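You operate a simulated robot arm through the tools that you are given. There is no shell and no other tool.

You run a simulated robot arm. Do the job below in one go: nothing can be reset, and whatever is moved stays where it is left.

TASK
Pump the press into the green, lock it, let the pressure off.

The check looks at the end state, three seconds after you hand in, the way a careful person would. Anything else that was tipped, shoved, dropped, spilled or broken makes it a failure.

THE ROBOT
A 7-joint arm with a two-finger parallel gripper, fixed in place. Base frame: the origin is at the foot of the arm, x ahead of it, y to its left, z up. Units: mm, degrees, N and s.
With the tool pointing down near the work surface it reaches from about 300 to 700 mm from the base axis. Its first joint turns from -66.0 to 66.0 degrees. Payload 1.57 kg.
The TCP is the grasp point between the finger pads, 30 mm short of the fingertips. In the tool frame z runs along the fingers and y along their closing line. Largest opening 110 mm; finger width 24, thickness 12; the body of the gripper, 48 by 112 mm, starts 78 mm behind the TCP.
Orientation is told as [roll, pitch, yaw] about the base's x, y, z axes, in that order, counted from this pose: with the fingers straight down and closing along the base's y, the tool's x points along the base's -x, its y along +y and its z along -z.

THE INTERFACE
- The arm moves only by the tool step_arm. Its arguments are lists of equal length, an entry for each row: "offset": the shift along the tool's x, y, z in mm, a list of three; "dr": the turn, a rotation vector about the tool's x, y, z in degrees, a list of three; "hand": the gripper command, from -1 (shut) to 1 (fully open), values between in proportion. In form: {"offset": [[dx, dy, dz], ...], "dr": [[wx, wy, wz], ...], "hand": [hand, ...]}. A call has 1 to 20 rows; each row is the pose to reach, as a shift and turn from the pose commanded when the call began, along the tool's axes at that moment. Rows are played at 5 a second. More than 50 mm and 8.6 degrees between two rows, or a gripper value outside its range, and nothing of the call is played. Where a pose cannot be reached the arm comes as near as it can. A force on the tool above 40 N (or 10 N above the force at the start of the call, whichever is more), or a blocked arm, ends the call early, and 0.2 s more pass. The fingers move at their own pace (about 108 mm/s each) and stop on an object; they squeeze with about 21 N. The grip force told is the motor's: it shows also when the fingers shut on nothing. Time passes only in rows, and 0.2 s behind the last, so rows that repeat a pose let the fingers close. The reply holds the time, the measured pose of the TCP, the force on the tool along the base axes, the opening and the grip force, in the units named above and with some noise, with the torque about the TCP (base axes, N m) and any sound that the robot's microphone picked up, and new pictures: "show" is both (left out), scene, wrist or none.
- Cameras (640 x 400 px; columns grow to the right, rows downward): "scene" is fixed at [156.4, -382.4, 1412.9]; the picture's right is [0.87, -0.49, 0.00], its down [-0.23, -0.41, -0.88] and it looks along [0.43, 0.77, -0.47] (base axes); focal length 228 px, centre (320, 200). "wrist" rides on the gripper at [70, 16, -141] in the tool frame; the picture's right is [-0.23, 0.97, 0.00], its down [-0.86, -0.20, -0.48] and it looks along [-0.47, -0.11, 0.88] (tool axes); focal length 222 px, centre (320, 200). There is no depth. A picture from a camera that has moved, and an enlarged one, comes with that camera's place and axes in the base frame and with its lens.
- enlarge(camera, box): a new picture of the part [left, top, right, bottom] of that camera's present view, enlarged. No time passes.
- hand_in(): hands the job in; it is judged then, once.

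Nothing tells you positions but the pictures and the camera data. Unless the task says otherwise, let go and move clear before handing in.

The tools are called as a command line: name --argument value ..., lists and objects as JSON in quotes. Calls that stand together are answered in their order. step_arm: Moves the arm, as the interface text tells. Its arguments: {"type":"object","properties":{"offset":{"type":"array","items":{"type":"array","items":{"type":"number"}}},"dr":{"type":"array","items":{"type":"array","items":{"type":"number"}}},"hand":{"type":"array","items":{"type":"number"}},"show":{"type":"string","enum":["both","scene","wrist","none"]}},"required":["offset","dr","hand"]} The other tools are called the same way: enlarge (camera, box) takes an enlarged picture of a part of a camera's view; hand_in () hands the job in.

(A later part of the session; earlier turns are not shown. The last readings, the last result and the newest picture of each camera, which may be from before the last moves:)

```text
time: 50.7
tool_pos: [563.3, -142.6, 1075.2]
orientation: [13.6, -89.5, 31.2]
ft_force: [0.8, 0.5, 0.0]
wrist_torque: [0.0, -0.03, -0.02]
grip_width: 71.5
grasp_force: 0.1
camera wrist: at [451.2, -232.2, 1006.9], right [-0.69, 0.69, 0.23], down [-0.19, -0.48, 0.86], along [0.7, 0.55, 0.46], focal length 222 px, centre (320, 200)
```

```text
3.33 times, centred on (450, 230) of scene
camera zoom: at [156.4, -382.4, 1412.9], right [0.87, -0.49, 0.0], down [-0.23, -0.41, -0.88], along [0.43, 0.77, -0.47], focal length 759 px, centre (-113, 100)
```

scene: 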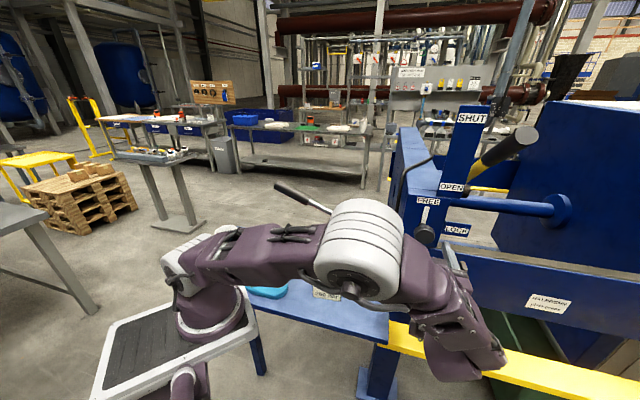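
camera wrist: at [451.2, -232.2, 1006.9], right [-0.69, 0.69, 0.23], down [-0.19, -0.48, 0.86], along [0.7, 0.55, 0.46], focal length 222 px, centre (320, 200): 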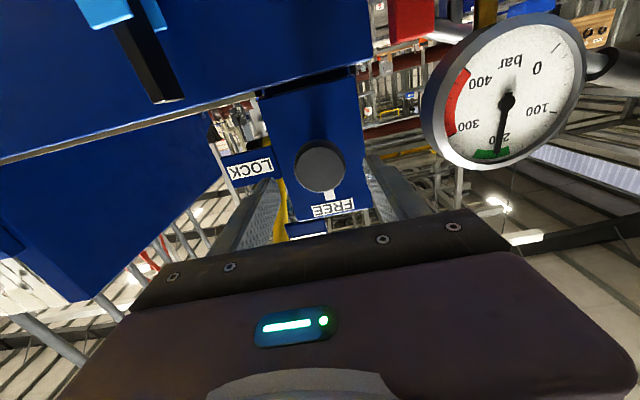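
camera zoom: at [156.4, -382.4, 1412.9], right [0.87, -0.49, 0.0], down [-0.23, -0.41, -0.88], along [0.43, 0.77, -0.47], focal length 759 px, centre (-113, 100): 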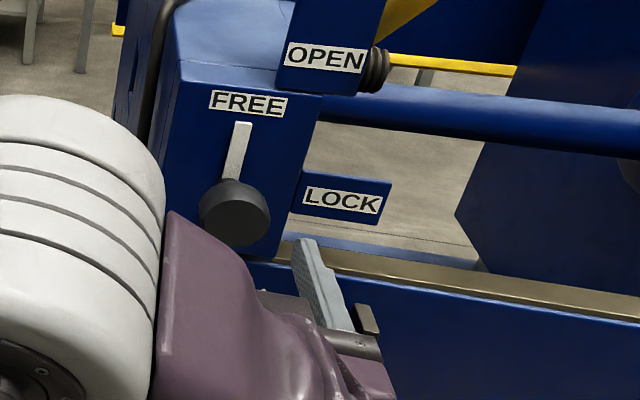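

Aligned within about 1.5 mm. I'll advance over the knob and close.

step_arm --offset '[[0, -1.2, 20], [0, -1.2, 40], [0, -1.2, 56], [0, -1.2, 56], [0, -1.2, 56], [0, -1.2, 56]]' --dr '[[0, 0, 0], [0, 0, 0], [0, 0, 0], [0, 0, 0], [0, 0, 0], [0, 0, 0]]' --hand '[0.3, 0.3, 0.3, -1, -1, -1]'

enlarge --camera "wrist" --box '[200, 80, 440, 240]'

```text
time: 52.1
tool_pos: [604.0, -104.5, 1074.1]
orientation: [16.3, -89.7, 28.8]
ft_force: [-23.6, 10.1, -2.8]
wrist_torque: [0.37, -0.39, 0.56]
grip_width: 47.8
grasp_force: 44.9
camera wrist: at [491.0, -193.5, 1006.4], right [-0.69, 0.69, 0.23], down [-0.19, -0.48, 0.86], along [0.7, 0.55, 0.46], focal length 222 px, centre (320, 200)
```

scene: 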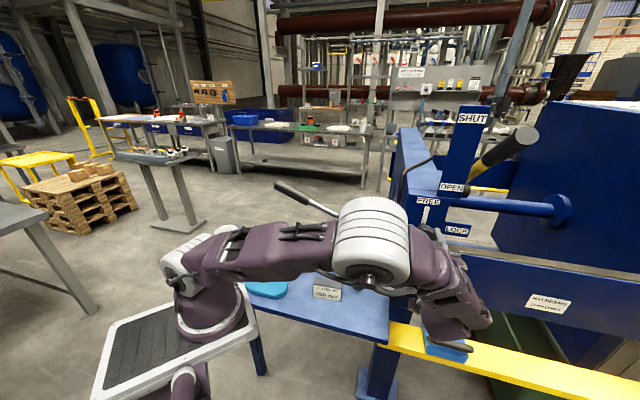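
wrist: 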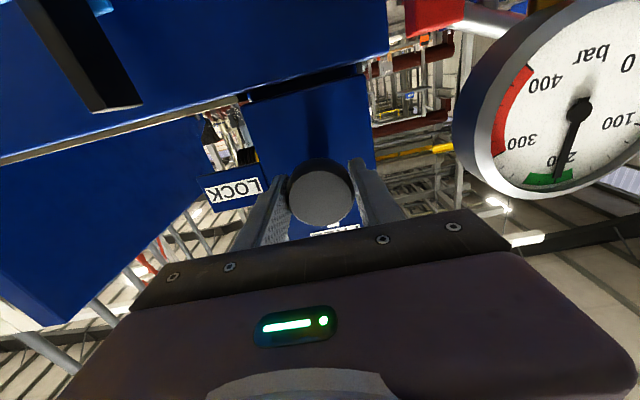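

```text
2.50 times, centred on (320, 160) of wrist
camera zoom: at [491.0, -193.5, 1006.4], right [-0.69, 0.69, 0.23], down [-0.19, -0.48, 0.86], along [0.7, 0.55, 0.46], focal length 555 px, centre (320, 300)
```

zoom: 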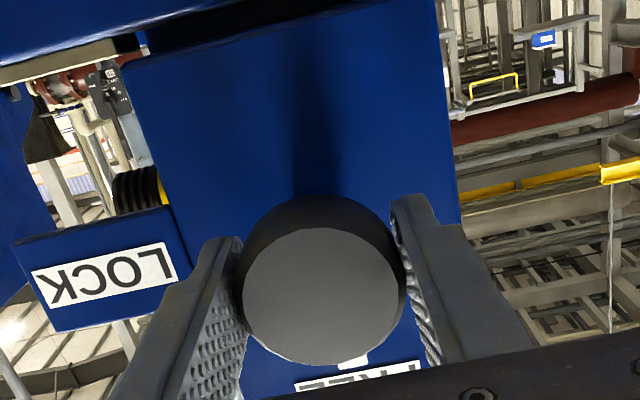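

The grip is on at 47.8 mm with about 24 N side load, so I'll shift 2 mm to relieve it. Then I'll turn clockwise toward LOCK, the first 45° to start.

step_arm --offset '[[0, 1, 0], [0, 2, 0], [0, 2, 0], [0, 2, 0], [0, 2, 0], [0, 2, 0], [0, 2, 0], [0, 2, 0]]' --dr '[[0, 0, 0], [0, 0, 0], [0, 0, 7.5], [0, 0, 15], [0, 0, 22.5], [0, 0, 30], [0, 0, 37.5], [0, 0, 45]]' --hand '[-1, -1, -1, -1, -1, -1, -1, -1]'

enlarge --camera "wrist" --box '[200, 80, 440, 240]'

```text
time: 53.9
tool_pos: [601.9, -104.6, 1075.0]
orientation: [89.4, -44.7, -44.7]
ft_force: [14.0, -0.1, -2.0]
wrist_torque: [-0.6, 0.56, 0.86]
grip_width: 47.9
grasp_force: 45.1
camera wrist: at [458.9, -161.2, 1038.7], right [-0.37, 0.38, 0.85], down [0.19, -0.87, 0.46], along [0.91, 0.33, 0.24], focal length 222 px, centre (320, 200)
```

scene: 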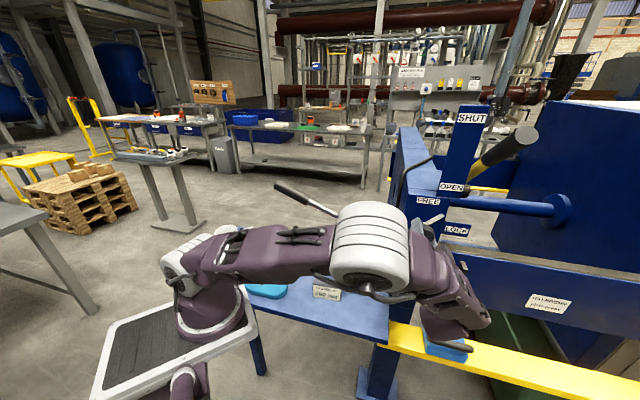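
wrist: 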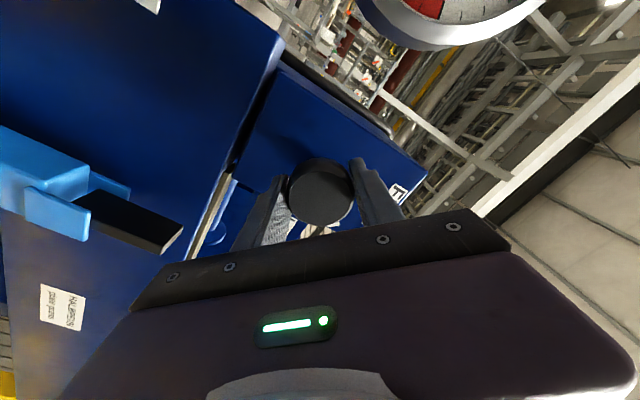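

```text
2.50 times, centred on (320, 160) of wrist
camera zoom: at [458.9, -161.2, 1038.7], right [-0.37, 0.38, 0.85], down [0.19, -0.87, 0.46], along [0.91, 0.33, 0.24], focal length 555 px, centre (320, 300)
```

zoom: 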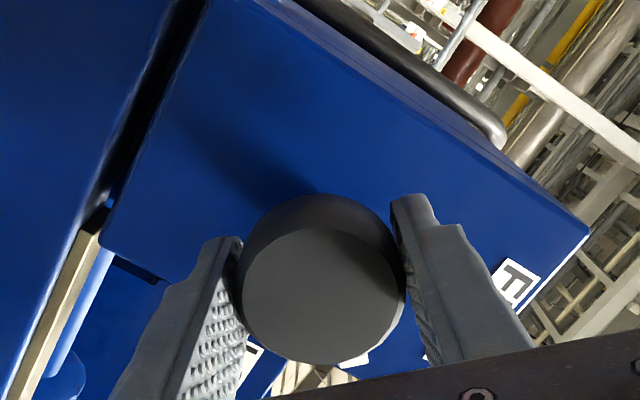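

The pointer is moving with the hand. I'll continue the remaining 45° toward LOCK.

step_arm --offset '[[0, -0.7, 0], [0, -0.7, 0], [0, -0.7, 0], [0, -0.7, 0], [0, -0.7, 0], [0, -0.7, 0]]' --dr '[[0, 0, 7.5], [0, 0, 15], [0, 0, 22.5], [0, 0, 30], [0, 0, 37.5], [0, 0, 45]]' --hand '[-1, -1, -1, -1, -1, -1]'

enlarge --camera "wrist" --box '[200, 80, 440, 240]'

enlarge --camera "scene" --box '[380, 170, 520, 290]'

```text
time: 55.3
tool_pos: [602.9, -104.1, 1075.7]
orientation: [89.6, 0.1, -45.0]
ft_force: [7.8, -1.6, 9.2]
wrist_torque: [0.14, -0.41, 0.92]
grip_width: 47.8
grasp_force: 44.9
camera wrist: at [453.1, -155.0, 1092.8], right [0.17, -0.16, 0.97], down [0.26, -0.94, -0.2], along [0.95, 0.29, -0.12], focal length 222 px, centre (320, 200)
```

scene: 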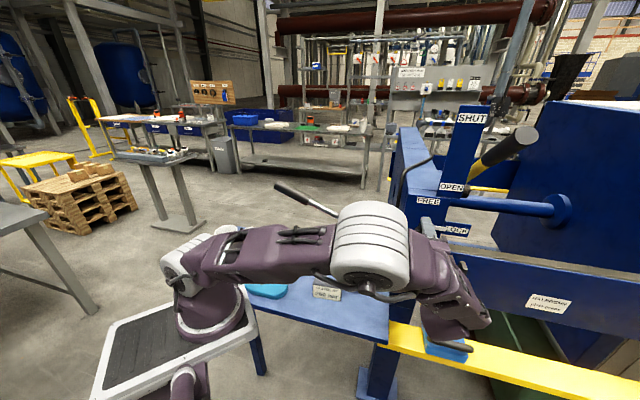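
wrist: 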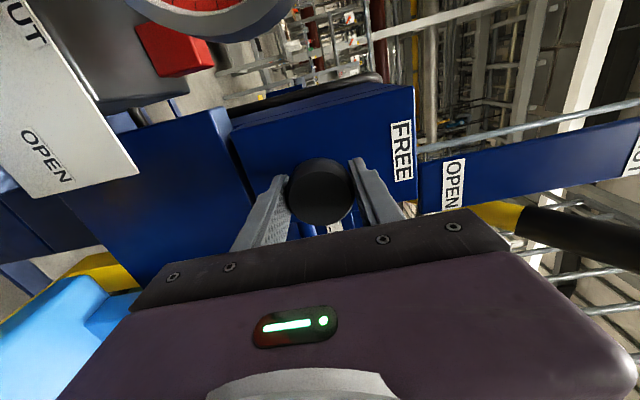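

```text
2.50 times, centred on (320, 160) of wrist
camera zoom: at [453.1, -155.0, 1092.8], right [0.17, -0.16, 0.97], down [0.26, -0.94, -0.2], along [0.95, 0.29, -0.12], focal length 555 px, centre (320, 300)
```

zoom: 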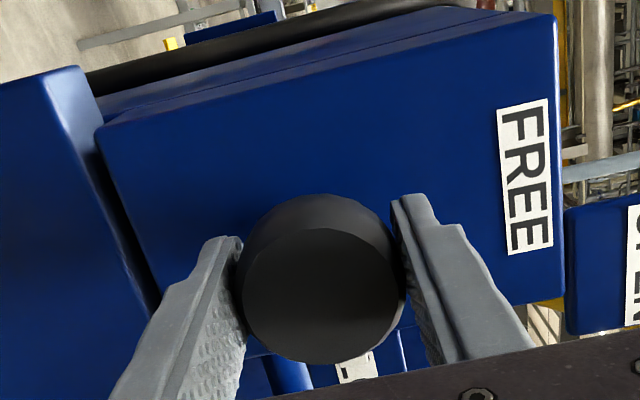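

```text
3.33 times, centred on (450, 230) of scene
camera zoom: at [156.4, -382.4, 1412.9], right [0.87, -0.49, 0.0], down [-0.23, -0.41, -0.88], along [0.43, 0.77, -0.47], focal length 759 px, centre (-113, 100)
```

zoom: 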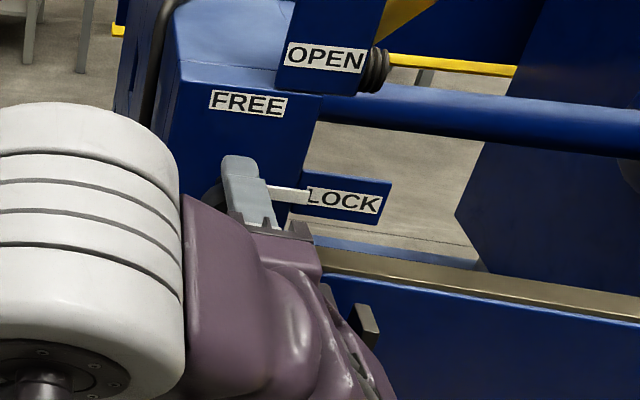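

The white pointer now points to LOCK. I'll open, back straight out, and verify both the lock pointer and the gauge.

step_arm --offset '[[0, 0, 0], [0, 0, 0], [0, 0, 0], [0, 0, -25], [0, 0, -60], [0, 0, -100], [0, 0, -140]]' --dr '[[0, 0, 0], [0, 0, 0], [0, 0, 0], [0, 0, 0], [0, 0, 0], [0, 0, 0], [0, 0, 0]]' --hand '[0.1, 0.2, 0.2, 0.2, 0.2, 0.2, 0.2]'

enlarge --camera "scene" --box '[380, 170, 520, 290]'

enlarge --camera "wrist" --box '[60, 0, 440, 240]'

```text
time: 56.9
tool_pos: [503.2, -202.2, 1075.1]
orientation: [89.6, 0.1, -44.9]
ft_force: [0.7, 0.0, -0.5]
wrist_torque: [-0.01, 0.0, 0.02]
grip_width: 66.1
grasp_force: 0.1
camera wrist: at [353.1, -253.1, 1093.2], right [0.17, -0.16, 0.97], down [0.26, -0.94, -0.2], along [0.95, 0.29, -0.11], focal length 222 px, centre (320, 200)
```

scene: 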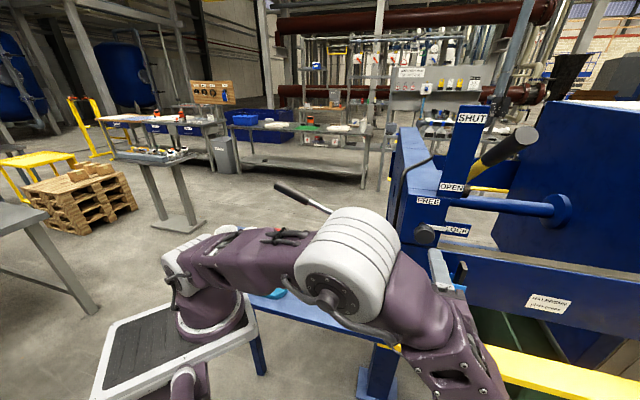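
wrist: 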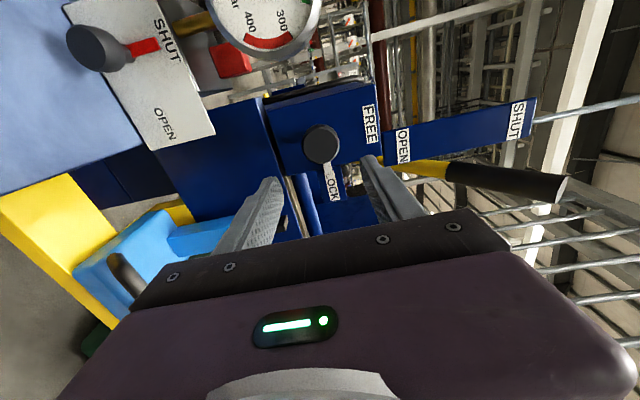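

```text
3.33 times, centred on (450, 230) of scene
camera zoom: at [156.4, -382.4, 1412.9], right [0.87, -0.49, 0.0], down [-0.23, -0.41, -0.88], along [0.43, 0.77, -0.47], focal length 759 px, centre (-113, 100)
```

zoom: 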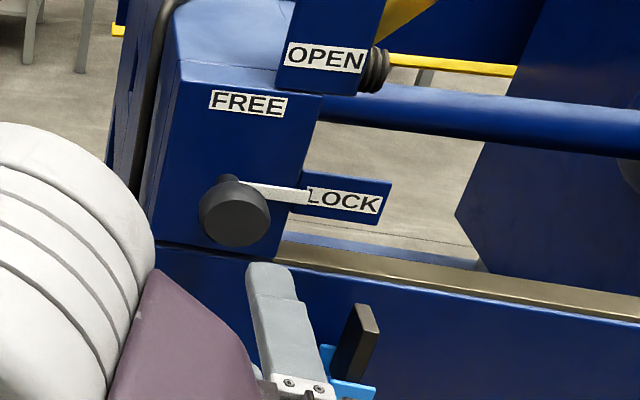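

```text
1.67 times, centred on (250, 120) of wrist
camera zoom: at [353.1, -253.1, 1093.2], right [0.17, -0.16, 0.97], down [0.26, -0.94, -0.2], along [0.95, 0.29, -0.11], focal length 370 px, centre (437, 333)
```

zoom: 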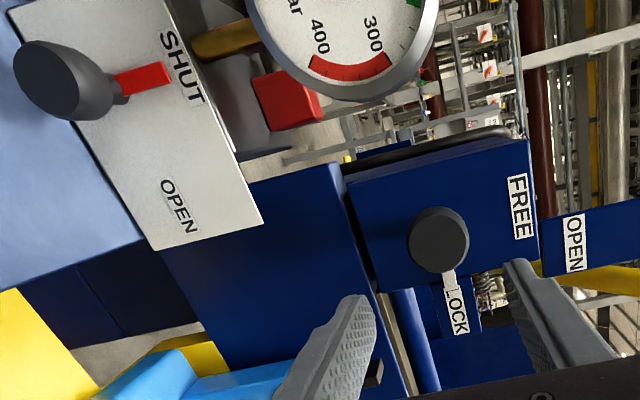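

The lock is at LOCK and the valve is still at SHUT. Next I'll unwind the wrist by 90° and check the gauge, then return to the valve to open it.

step_arm --offset '[[0, 0, -4], [0, 0, -8], [0, 0, -10], [0, 0, -10], [0, 0, -10], [0, 0, -10], [0, 0, -10], [0, 0, -10], [0, 0, -10], [0, 0, -10], [0, 0, -10], [0, 0, -10]]' --dr '[[0, 0, -7.5], [0, 0, -15], [0, 0, -22.5], [0, 0, -30], [0, 0, -37.5], [0, 0, -45], [0, 0, -52.5], [0, 0, -60], [0, 0, -67.5], [0, 0, -75], [0, 0, -82.5], [0, 0, -90]]' --hand '[0.2, 0.2, 0.2, 0.2, 0.2, 0.2, 0.2, 0.2, 0.2, 0.2, 0.2, 0.2]'

enlarge --camera "wrist" --box '[260, 0, 620, 240]'

```text
time: 59.5
tool_pos: [496.8, -209.1, 1075.7]
orientation: [-10.1, -89.6, 55.0]
ft_force: [-0.1, -0.2, 0.3]
wrist_torque: [-0.01, 0.0, 0.0]
grip_width: 66.1
grasp_force: 0.1
camera wrist: at [384.2, -299.3, 1007.2], right [-0.69, 0.69, 0.23], down [-0.19, -0.47, 0.86], along [0.7, 0.55, 0.46], focal length 222 px, centre (320, 200)
```

scene: 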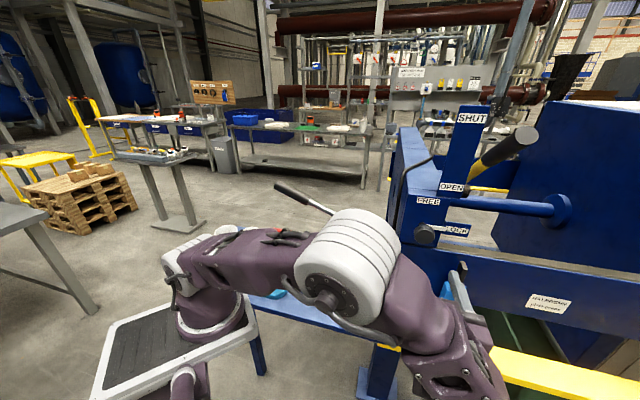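
wrist: 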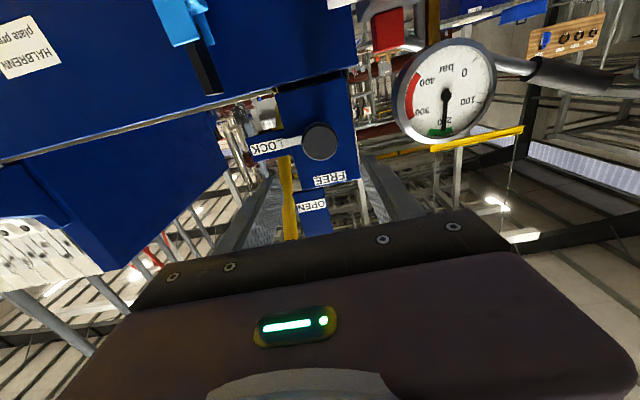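

```text
1.67 times, centred on (440, 120) of wrist
camera zoom: at [384.2, -299.3, 1007.2], right [-0.69, 0.69, 0.23], down [-0.19, -0.47, 0.86], along [0.7, 0.55, 0.46], focal length 370 px, centre (120, 333)
```

zoom: 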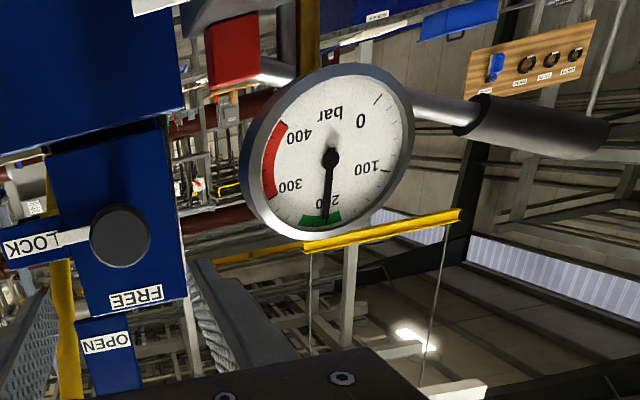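

The gauge is still in the green with the lock set. Next I'll tilt back to 45° and move to the pre-grasp in front of the valve.

step_arm --offset '[[8, 25, -5], [20, 50, -5], [36, 75, 0], [56, 98, 8], [76, 117, 20], [96.7, 130.6, 30.2]]' --dr '[[0, 7.5, 0], [0, 15, 0], [0, 22.5, 0], [0, 30, 0], [0, 37.5, 0], [0, 45, 0]]' --hand '[0.1, 0.1, 0, 0, 0, 0]'

enlarge --camera "wrist" --box '[220, 60, 420, 220]'

```text
time: 60.9
tool_pos: [424.2, -96.9, 979.1]
orientation: [0.1, -44.5, 44.9]
ft_force: [0.0, 0.0, 0.6]
wrist_torque: [0.0, -0.04, 0.0]
grip_width: 54.9
grasp_force: 0.0
camera wrist: at [307.5, -190.0, 1031.5], right [-0.57, 0.8, 0.16], down [0.34, 0.05, 0.94], along [0.75, 0.59, -0.3], focal length 222 px, centre (320, 200)
```

scene: 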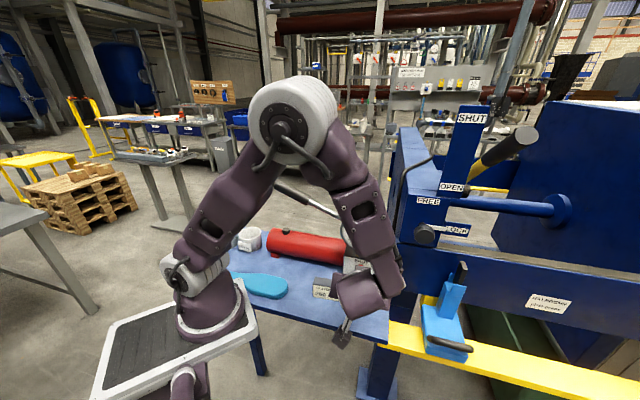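
wrist: 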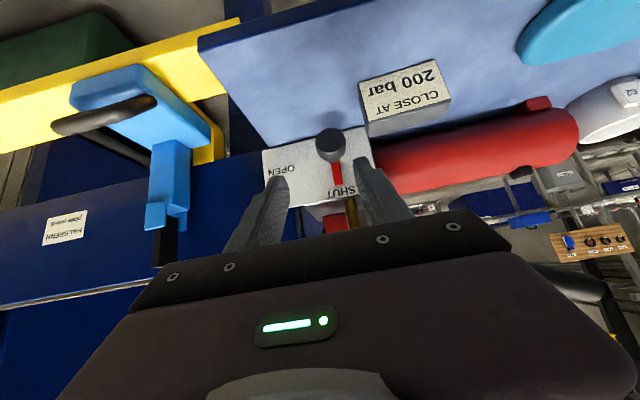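

```text
2.50 times, centred on (320, 140) of wrist
camera zoom: at [307.5, -190.0, 1031.5], right [-0.57, 0.8, 0.16], down [0.34, 0.05, 0.94], along [0.75, 0.59, -0.3], focal length 555 px, centre (320, 350)
```

zoom: 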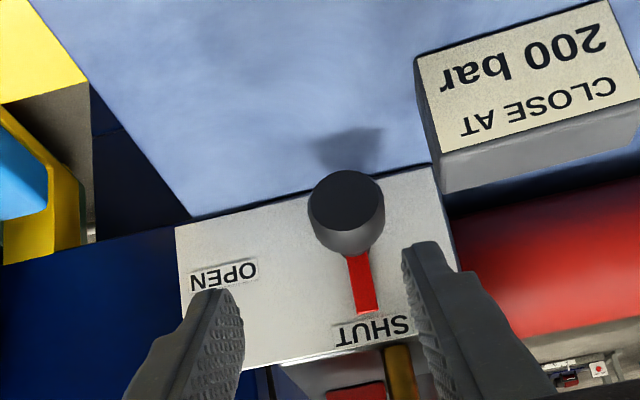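

step_arm --offset '[[-1, 0.6, 20], [-1.8, 1.3, 41.3], [-1.8, 1.3, 41.3]]' --dr '[[-3.5, 0, 3.5], [-7.07, 0, 7.07], [-7.07, 0, 7.07]]' --hand '[0, 0, 0]' --show "wrist"

enlarge --camera "wrist" --box '[220, 80, 420, 220]'

```text
time: 61.7
tool_pos: [445.6, -74.8, 949.4]
orientation: [14.1, -43.8, 35.0]
ft_force: [0.6, 0.5, 0.2]
wrist_torque: [0.07, 0.03, -0.02]
grip_width: 54.8
grasp_force: 0.2
camera wrist: at [334.7, -174.9, 1004.6], right [-0.54, 0.77, 0.33], down [0.45, -0.06, 0.89], along [0.71, 0.63, -0.31], focal length 222 px, centre (320, 200)
```

wrist: 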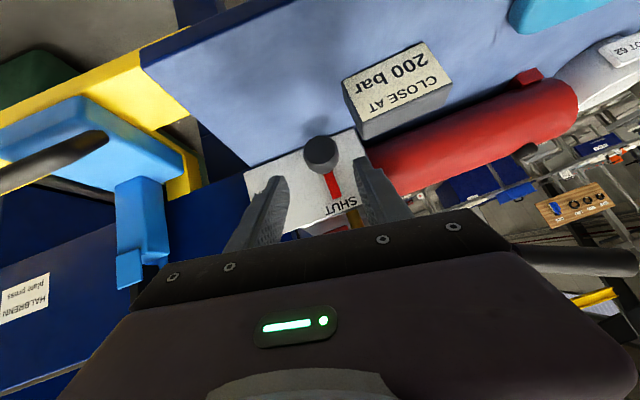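

```text
2.86 times, centred on (320, 150) of wrist
camera zoom: at [334.7, -174.9, 1004.6], right [-0.54, 0.77, 0.33], down [0.45, -0.06, 0.89], along [0.71, 0.63, -0.31], focal length 635 px, centre (320, 343)
```

zoom: 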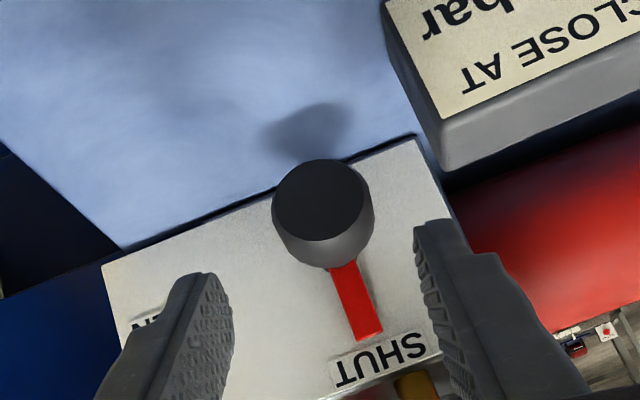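

Aligned. I'll advance over the knob, close, and turn clockwise toward OPEN.

step_arm --offset '[[0, 0, 25], [0, 0, 50], [0, 0, 66], [0, 0, 78], [0, 0, 78], [0, 0, 78], [0, 0, 78]]' --dr '[[0, 0, 0], [0, 0, 0], [0, 0, 0], [0, 0, 0], [0, 0, 0], [0, 0, 0], [0, 0, 0]]' --hand '[0, 0, 0, 0, -1, -1, -1]'

enlarge --camera "wrist" --box '[220, 100, 420, 240]'

```text
time: 63.3
tool_pos: [477.4, -27.4, 896.0]
orientation: [14.0, -43.8, 35.1]
ft_force: [-6.9, 1.4, 5.1]
wrist_torque: [0.41, -0.3, 0.25]
grip_width: 37.3
grasp_force: 43.7
camera wrist: at [366.2, -128.5, 949.7], right [-0.54, 0.77, 0.33], down [0.45, -0.06, 0.89], along [0.71, 0.63, -0.31], focal length 222 px, centre (320, 200)
```

scene: 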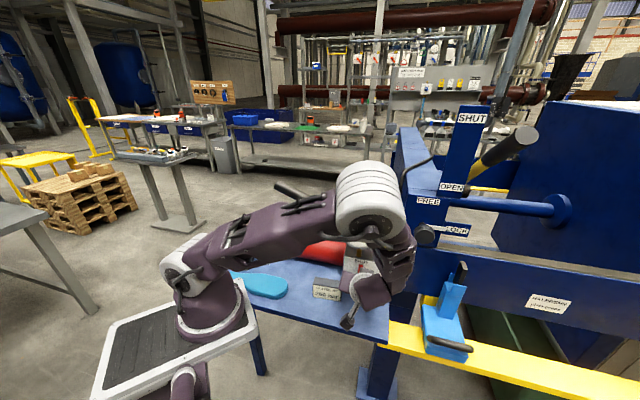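
wrist: 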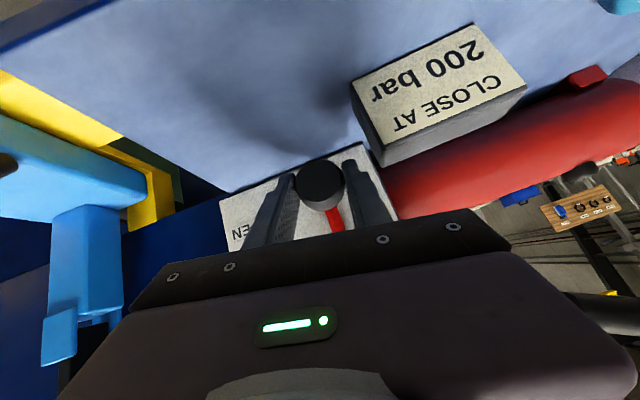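

```text
2.86 times, centred on (320, 170) of wrist
camera zoom: at [366.2, -128.5, 949.7], right [-0.54, 0.77, 0.33], down [0.45, -0.06, 0.89], along [0.71, 0.63, -0.31], focal length 635 px, centre (320, 286)
```

zoom: 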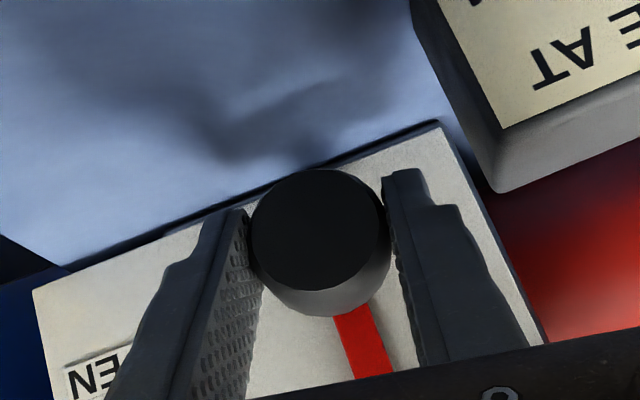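

step_arm --offset '[[0.1, -1.2, 0.1], [0.33, -2.95, 0.33], [0.74, -4.64, 0.74], [1.3, -6.25, 1.3], [2.0, -7.74, 2.0]]' --dr '[[-5.3, 0, 5.3], [-10.6, 0, 10.6], [-15.9, 0, 15.9], [-21.2, 0, 21.2], [-26.5, 0, 26.5]]' --hand '[-1, -1, -1, -1, -1]'

enlarge --camera "wrist" --box '[220, 100, 420, 240]'

enlarge --camera "scene" --box '[335, 205, 390, 250]'

```text
time: 64.5
tool_pos: [480.2, -32.4, 892.1]
orientation: [57.2, -28.1, 8.7]
ft_force: [-18.4, 10.7, 11.5]
wrist_torque: [0.5, -0.17, 1.0]
grip_width: 37.1
grasp_force: 43.6
camera wrist: at [394.3, -157.1, 939.4], right [-0.26, 0.49, 0.83], down [0.78, -0.4, 0.48], along [0.57, 0.77, -0.28], focal length 222 px, centre (320, 200)
```

scene: 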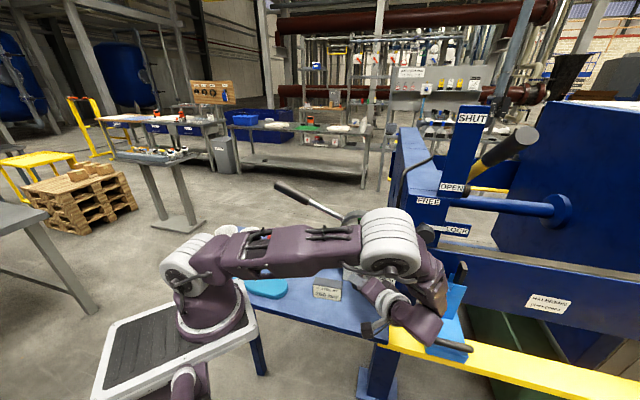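
wrist: 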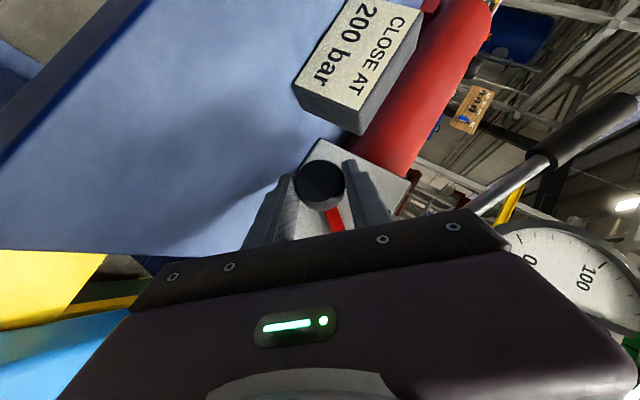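

```text
2.86 times, centred on (320, 170) of wrist
camera zoom: at [394.3, -157.1, 939.4], right [-0.26, 0.49, 0.83], down [0.78, -0.4, 0.48], along [0.57, 0.77, -0.28], focal length 635 px, centre (320, 286)
```

zoom: 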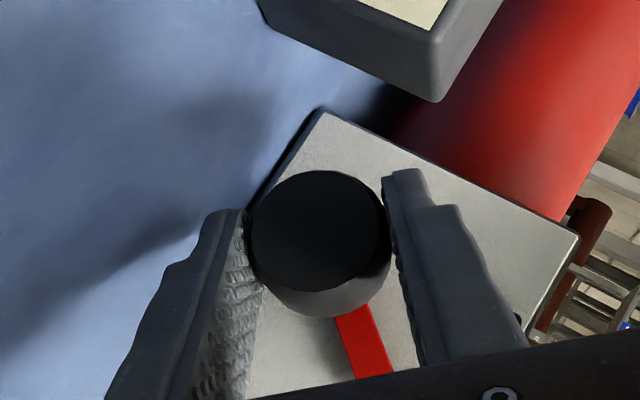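

```text
8.89 times, centred on (362, 228) of scene
camera zoom: at [155.7, -382.1, 1413.1], right [0.87, -0.49, 0.0], down [-0.23, -0.41, -0.88], along [0.43, 0.77, -0.47], focal length 2024 px, centre (-58, -44)
```

zoom: 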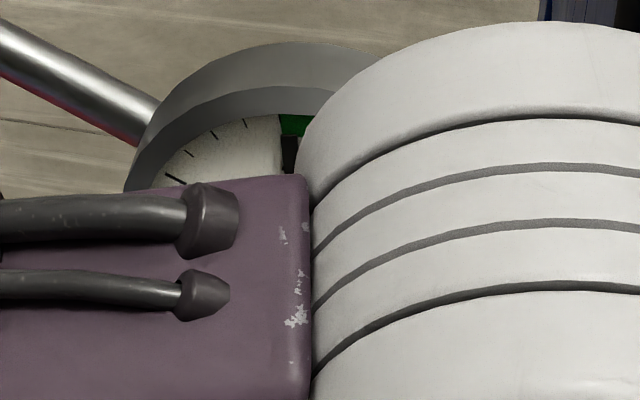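

The pointer is turning toward OPEN. I'll open slightly, rotate back around the knob, and stroke again.

step_arm --offset '[[0, 0, 0], [0, 1.5, 0], [0.1, 3.29, 0.1], [0.33, 5.05, 0.33], [0.74, 6.74, 0.74], [1.3, 8.35, 1.3], [2.0, 9.84, 2.0], [2.0, 9.84, 2.0], [2.0, 9.84, 2.0], [2.0, 9.84, 2.0]]' --dr '[[0, 0, 0], [0, 0, 0], [5.3, 0, -5.3], [10.6, 0, -10.6], [15.9, 0, -15.9], [21.2, 0, -21.2], [26.5, 0, -26.5], [26.5, 0, -26.5], [26.5, 0, -26.5], [26.5, 0, -26.5]]' --hand '[-0.14, -0.14, -0.14, -0.14, -0.14, -0.14, -0.14, -1, -1, -1]'

enlarge --camera "wrist" --box '[220, 100, 420, 240]'

```text
time: 66.7
tool_pos: [476.0, -29.1, 897.2]
orientation: [14.0, -43.8, 35.0]
ft_force: [6.2, -6.3, -1.7]
wrist_torque: [-0.27, 0.07, -0.12]
grip_width: 37.2
grasp_force: 43.3
camera wrist: at [365.5, -128.7, 951.4], right [-0.54, 0.77, 0.33], down [0.45, -0.06, 0.89], along [0.71, 0.63, -0.31], focal length 222 px, centre (320, 200)
```

scene: 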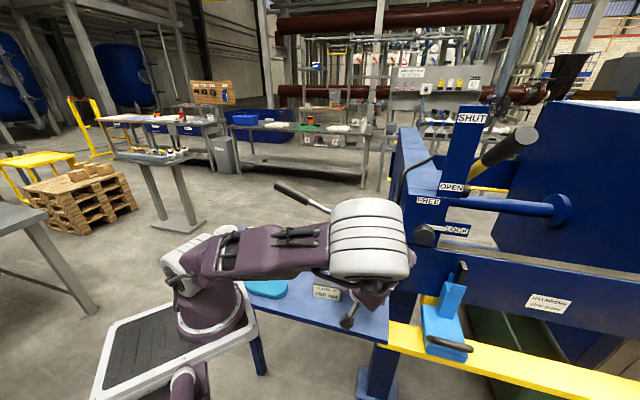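
wrist: 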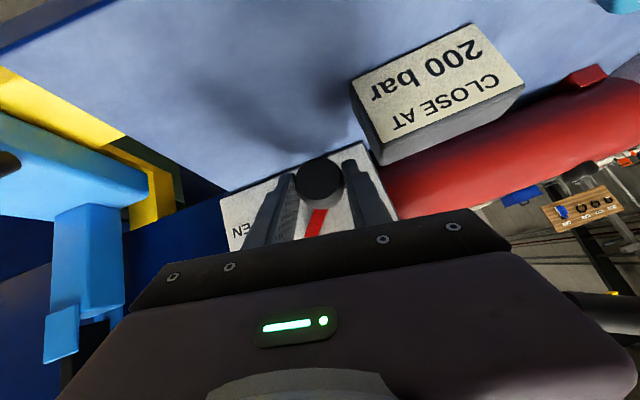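

```text
2.86 times, centred on (320, 170) of wrist
camera zoom: at [365.5, -128.7, 951.4], right [-0.54, 0.77, 0.33], down [0.45, -0.06, 0.89], along [0.71, 0.63, -0.31], focal length 635 px, centre (320, 286)
```

zoom: 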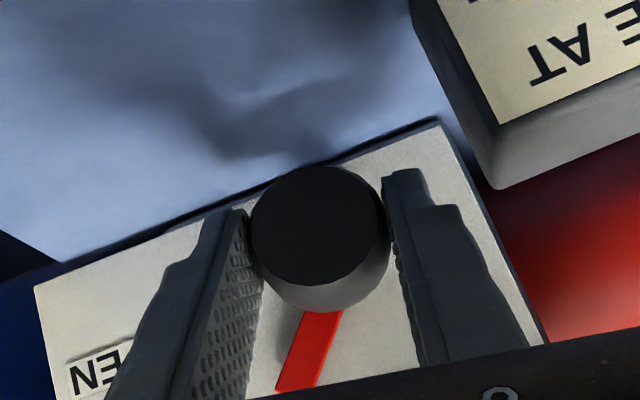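

step_arm --offset '[[0.1, -2.4, 0.1], [0.33, -4.1, 0.33], [0.74, -5.5, 0.74], [1.3, -6.9, 1.3], [2.0, -8.0, 2.0], [2.0, -8.0, 2.0], [2.0, -7.0, 2.0], [1.3, -5.85, 1.3], [0.74, -4.24, 0.74], [0.33, -2.55, 0.33], [0.1, -0.8, 0.1], [0, 1, 0]]' --dr '[[-5.3, 0, 5.3], [-10.6, 0, 10.6], [-15.9, 0, 15.9], [-21.2, 0, 21.2], [-26.5, 0, 26.5], [-26.5, 0, 26.5], [-26.5, 0, 26.5], [-21.2, 0, 21.2], [-15.9, 0, 15.9], [-10.6, 0, 10.6], [-5.3, 0, 5.3], [0, 0, 0]]' --hand '[-1, -1, -1, -1, -1, -0.14, -0.14, -0.14, -0.14, -0.14, -0.14, -0.14]'

enlarge --camera "wrist" --box '[220, 100, 420, 240]'

```text
time: 69.3
tool_pos: [475.5, -26.8, 897.3]
orientation: [13.9, -43.8, 35.3]
ft_force: [0.0, -0.1, -0.1]
wrist_torque: [0.01, -0.02, -0.06]
grip_width: 47.5
grasp_force: 0.0
camera wrist: at [364.8, -127.9, 951.5], right [-0.54, 0.77, 0.33], down [0.45, -0.06, 0.89], along [0.71, 0.63, -0.31], focal length 222 px, centre (320, 200)
```

scene: 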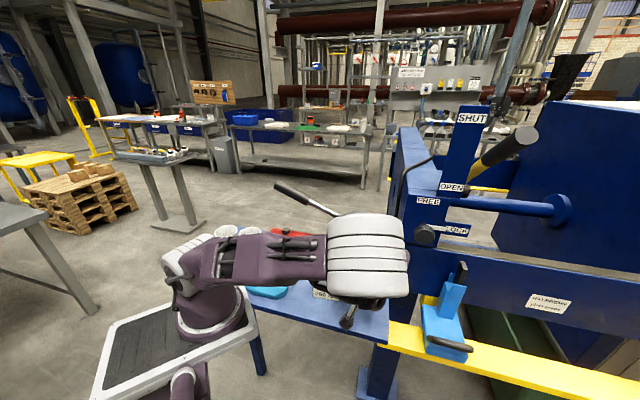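
wrist: 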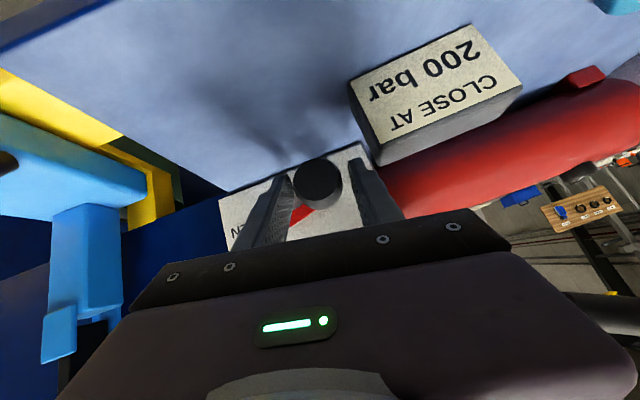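

```text
2.86 times, centred on (320, 170) of wrist
camera zoom: at [364.8, -127.9, 951.5], right [-0.54, 0.77, 0.33], down [0.45, -0.06, 0.89], along [0.71, 0.63, -0.31], focal length 635 px, centre (320, 286)
```

zoom: 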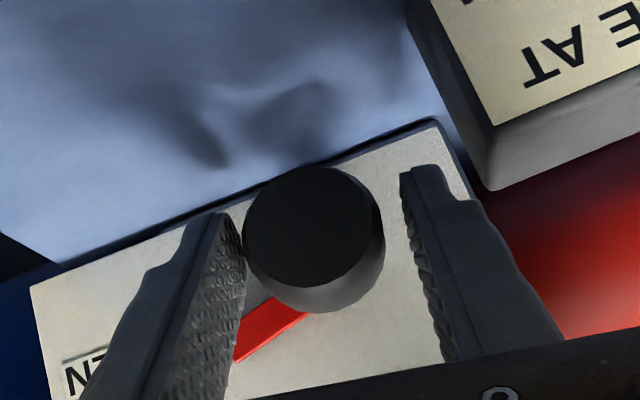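

About 15° remain. I'll re-centre, close, and turn the last part.

step_arm --offset '[[0, -1.8, 0], [0, -1.8, 0], [0, -1.8, 0], [0, -1.8, 0], [0.1, -3.5, 0.1], [0.3, -5.2, 0.3], [0.5, -6, 0.5]]' --dr '[[0, 0, 0], [0, 0, 0], [0, 0, 0], [0, 0, 0], [-5.3, 0, 5.3], [-10.6, 0, 10.6], [-13, 0, 13]]' --hand '[-0.14, -1, -1, -1, -1, -1, -1]'

enlarge --camera "wrist" --box '[220, 100, 420, 240]'

```text
time: 70.9
tool_pos: [478.3, -31.4, 894.9]
orientation: [37.4, -38.0, 19.6]
ft_force: [-4.8, 4.2, 0.6]
wrist_torque: [-0.52, -0.53, 0.19]
grip_width: 37.5
grasp_force: 43.5
camera wrist: at [380.3, -143.3, 949.0], right [-0.43, 0.67, 0.61], down [0.63, -0.25, 0.73], along [0.64, 0.7, -0.31], focal length 222 px, centre (320, 200)
```

scene: 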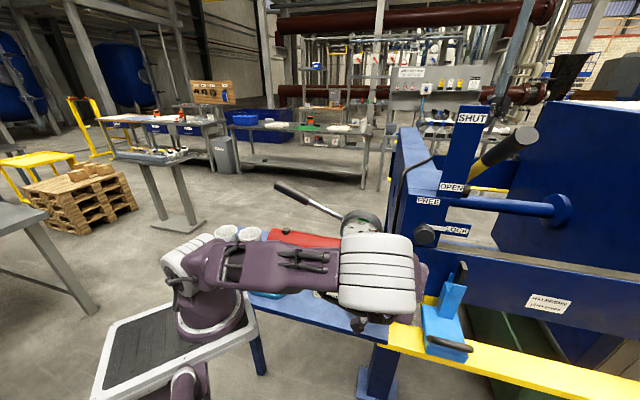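
wrist: 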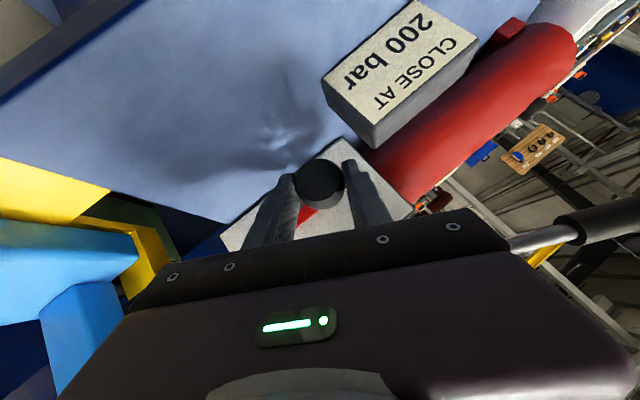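

```text
2.86 times, centred on (320, 170) of wrist
camera zoom: at [380.3, -143.3, 949.0], right [-0.43, 0.67, 0.61], down [0.63, -0.25, 0.73], along [0.64, 0.7, -0.31], focal length 635 px, centre (320, 286)
```

zoom: 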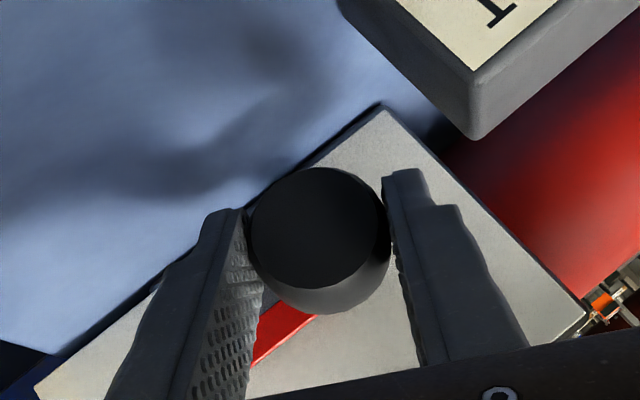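

The pointer is parallel to the plate toward OPEN again, and the torque shows it's against its stop. I'll release and back away to check it.

step_arm --offset '[[0, 0, 0], [0, 0, 0], [0, 0, 0], [0, 0, -20], [0, 0, -50], [0, 0, -90], [0, 0, -130]]' --dr '[[0, 0, 0], [0, 0, 0], [0, 0, 0], [0, 0, 0], [0, 0, 0], [0, 0, 0], [0, 0, 0]]' --hand '[-0.14, -0.14, -0.14, -0.14, -0.1, 0, 0.1]'

enlarge --camera "wrist" --box '[220, 60, 420, 220]'

enlarge --camera "scene" --box '[320, 200, 420, 300]'

```text
time: 72.5
tool_pos: [444.5, -126.3, 978.1]
orientation: [37.3, -38.2, 19.6]
ft_force: [-0.3, 0.0, 0.9]
wrist_torque: [0.01, -0.02, -0.01]
grip_width: 60.6
grasp_force: 0.1
camera wrist: at [346.6, -238.7, 1031.3], right [-0.43, 0.67, 0.6], down [0.63, -0.25, 0.73], along [0.64, 0.7, -0.31], focal length 222 px, centre (320, 200)
```

scene: 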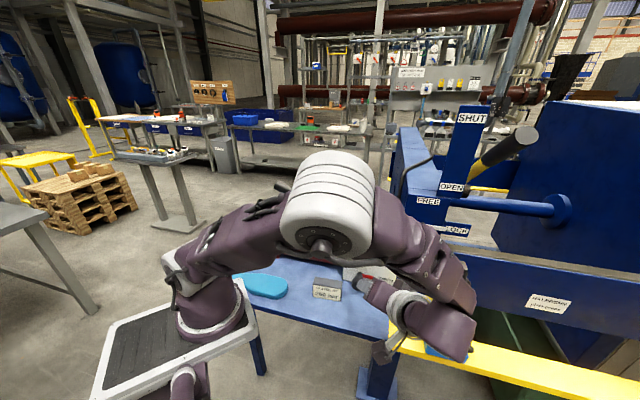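
wrist: 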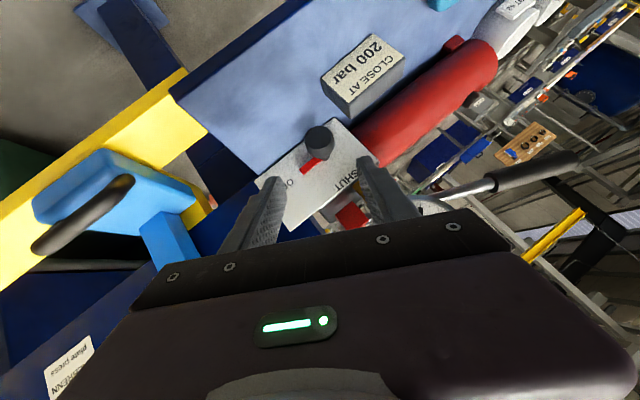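

```text
2.50 times, centred on (320, 140) of wrist
camera zoom: at [346.6, -238.7, 1031.3], right [-0.43, 0.67, 0.6], down [0.63, -0.25, 0.73], along [0.64, 0.7, -0.31], focal length 555 px, centre (320, 350)
```

zoom: 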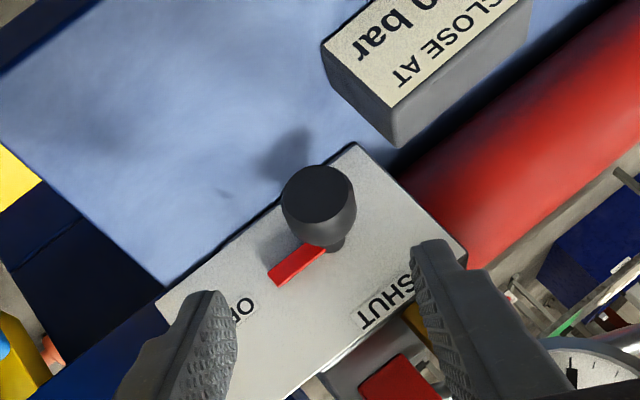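

```text
4.00 times, centred on (370, 250) of scene
camera zoom: at [156.4, -382.4, 1412.9], right [0.87, -0.49, 0.0], down [-0.23, -0.41, -0.88], along [0.43, 0.77, -0.47], focal length 911 px, centre (120, 0)
```

zoom: 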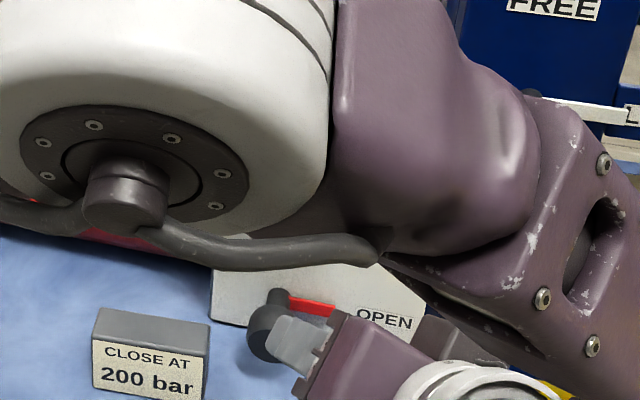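

The valve pointer is at OPEN. I'll retreat, straighten up and check the gauge and everything else.

step_arm --offset '[[0, 2, -20], [0, 5, -40], [0, 8, -60], [0, 10, -80]]' --dr '[[5.3, 0, -5.3], [10.6, 0, -10.6], [15.9, 0, -15.9], [20.2, 0, -20.2]]' --hand '[0.3, 0.3, 0.3, 0.3]' --show "none"

step_arm --offset '[[-20, 5, -25], [-40, 15, -50], [-60, 30, -75], [-75, 45, -95], [-85, 60, -110], [-95, 75, -120]]' --dr '[[0, 7.5, 0], [0, 15, 0], [0, 22.5, 0], [0, 30, 0], [0, 37.5, 0], [0, 45, 0]]' --hand '[0.3, 0.3, 0.3, 0.3, 0.3, 0.3]'

enlarge --camera "scene" --box '[320, 200, 480, 300]'

enlarge --camera "scene" --box '[335, 205, 390, 250]'

```text
time: 73.5
tool_pos: [419.5, -180.7, 1031.6]
orientation: [-0.3, -44.5, 45.2]
ft_force: [0.9, 0.3, -1.0]
wrist_torque: [0.0, -0.02, 0.02]
grip_width: 71.6
grasp_force: 0.0
```

```text
time: 74.9
tool_pos: [353.5, -137.5, 1183.8]
orientation: [-0.2, 0.6, 44.8]
ft_force: [0.2, -0.7, 0.9]
wrist_torque: [-0.02, -0.02, 0.01]
grip_width: 71.3
grasp_force: 0.3
camera wrist: at [293.6, -174.0, 1326.6], right [-0.53, 0.85, 0.0], down [0.75, 0.47, 0.47], along [0.4, 0.24, -0.88], focal length 222 px, centre (320, 200)
```

scene: 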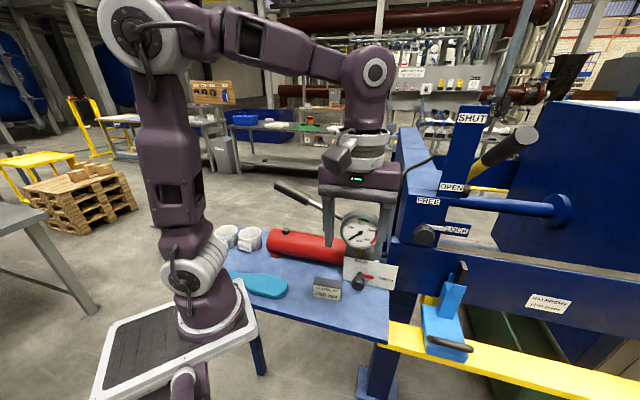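
wrist: 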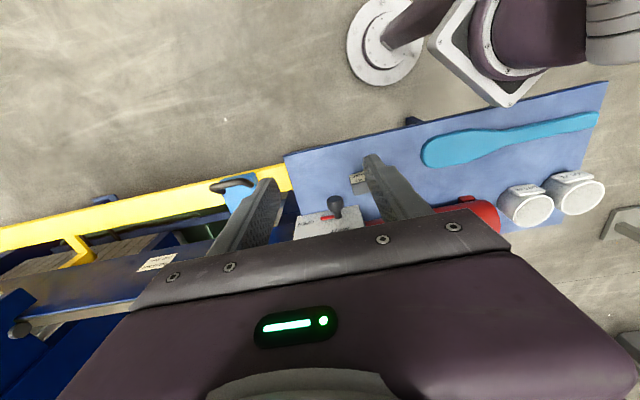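

```text
4.00 times, centred on (400, 250) of scene
camera zoom: at [156.4, -382.4, 1412.9], right [0.87, -0.49, 0.0], down [-0.23, -0.41, -0.88], along [0.43, 0.77, -0.47], focal length 911 px, centre (0, 0)
```

zoom: 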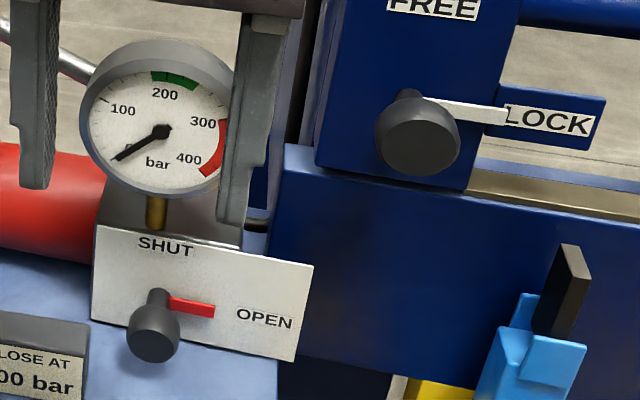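

```text
8.89 times, centred on (362, 228) of scene
camera zoom: at [156.4, -382.4, 1412.9], right [0.87, -0.49, 0.0], down [-0.23, -0.41, -0.88], along [0.43, 0.77, -0.47], focal length 2024 px, centre (-58, -44)
```

zoom: 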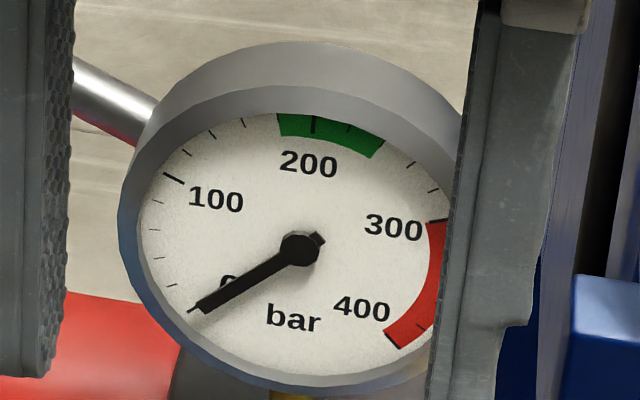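

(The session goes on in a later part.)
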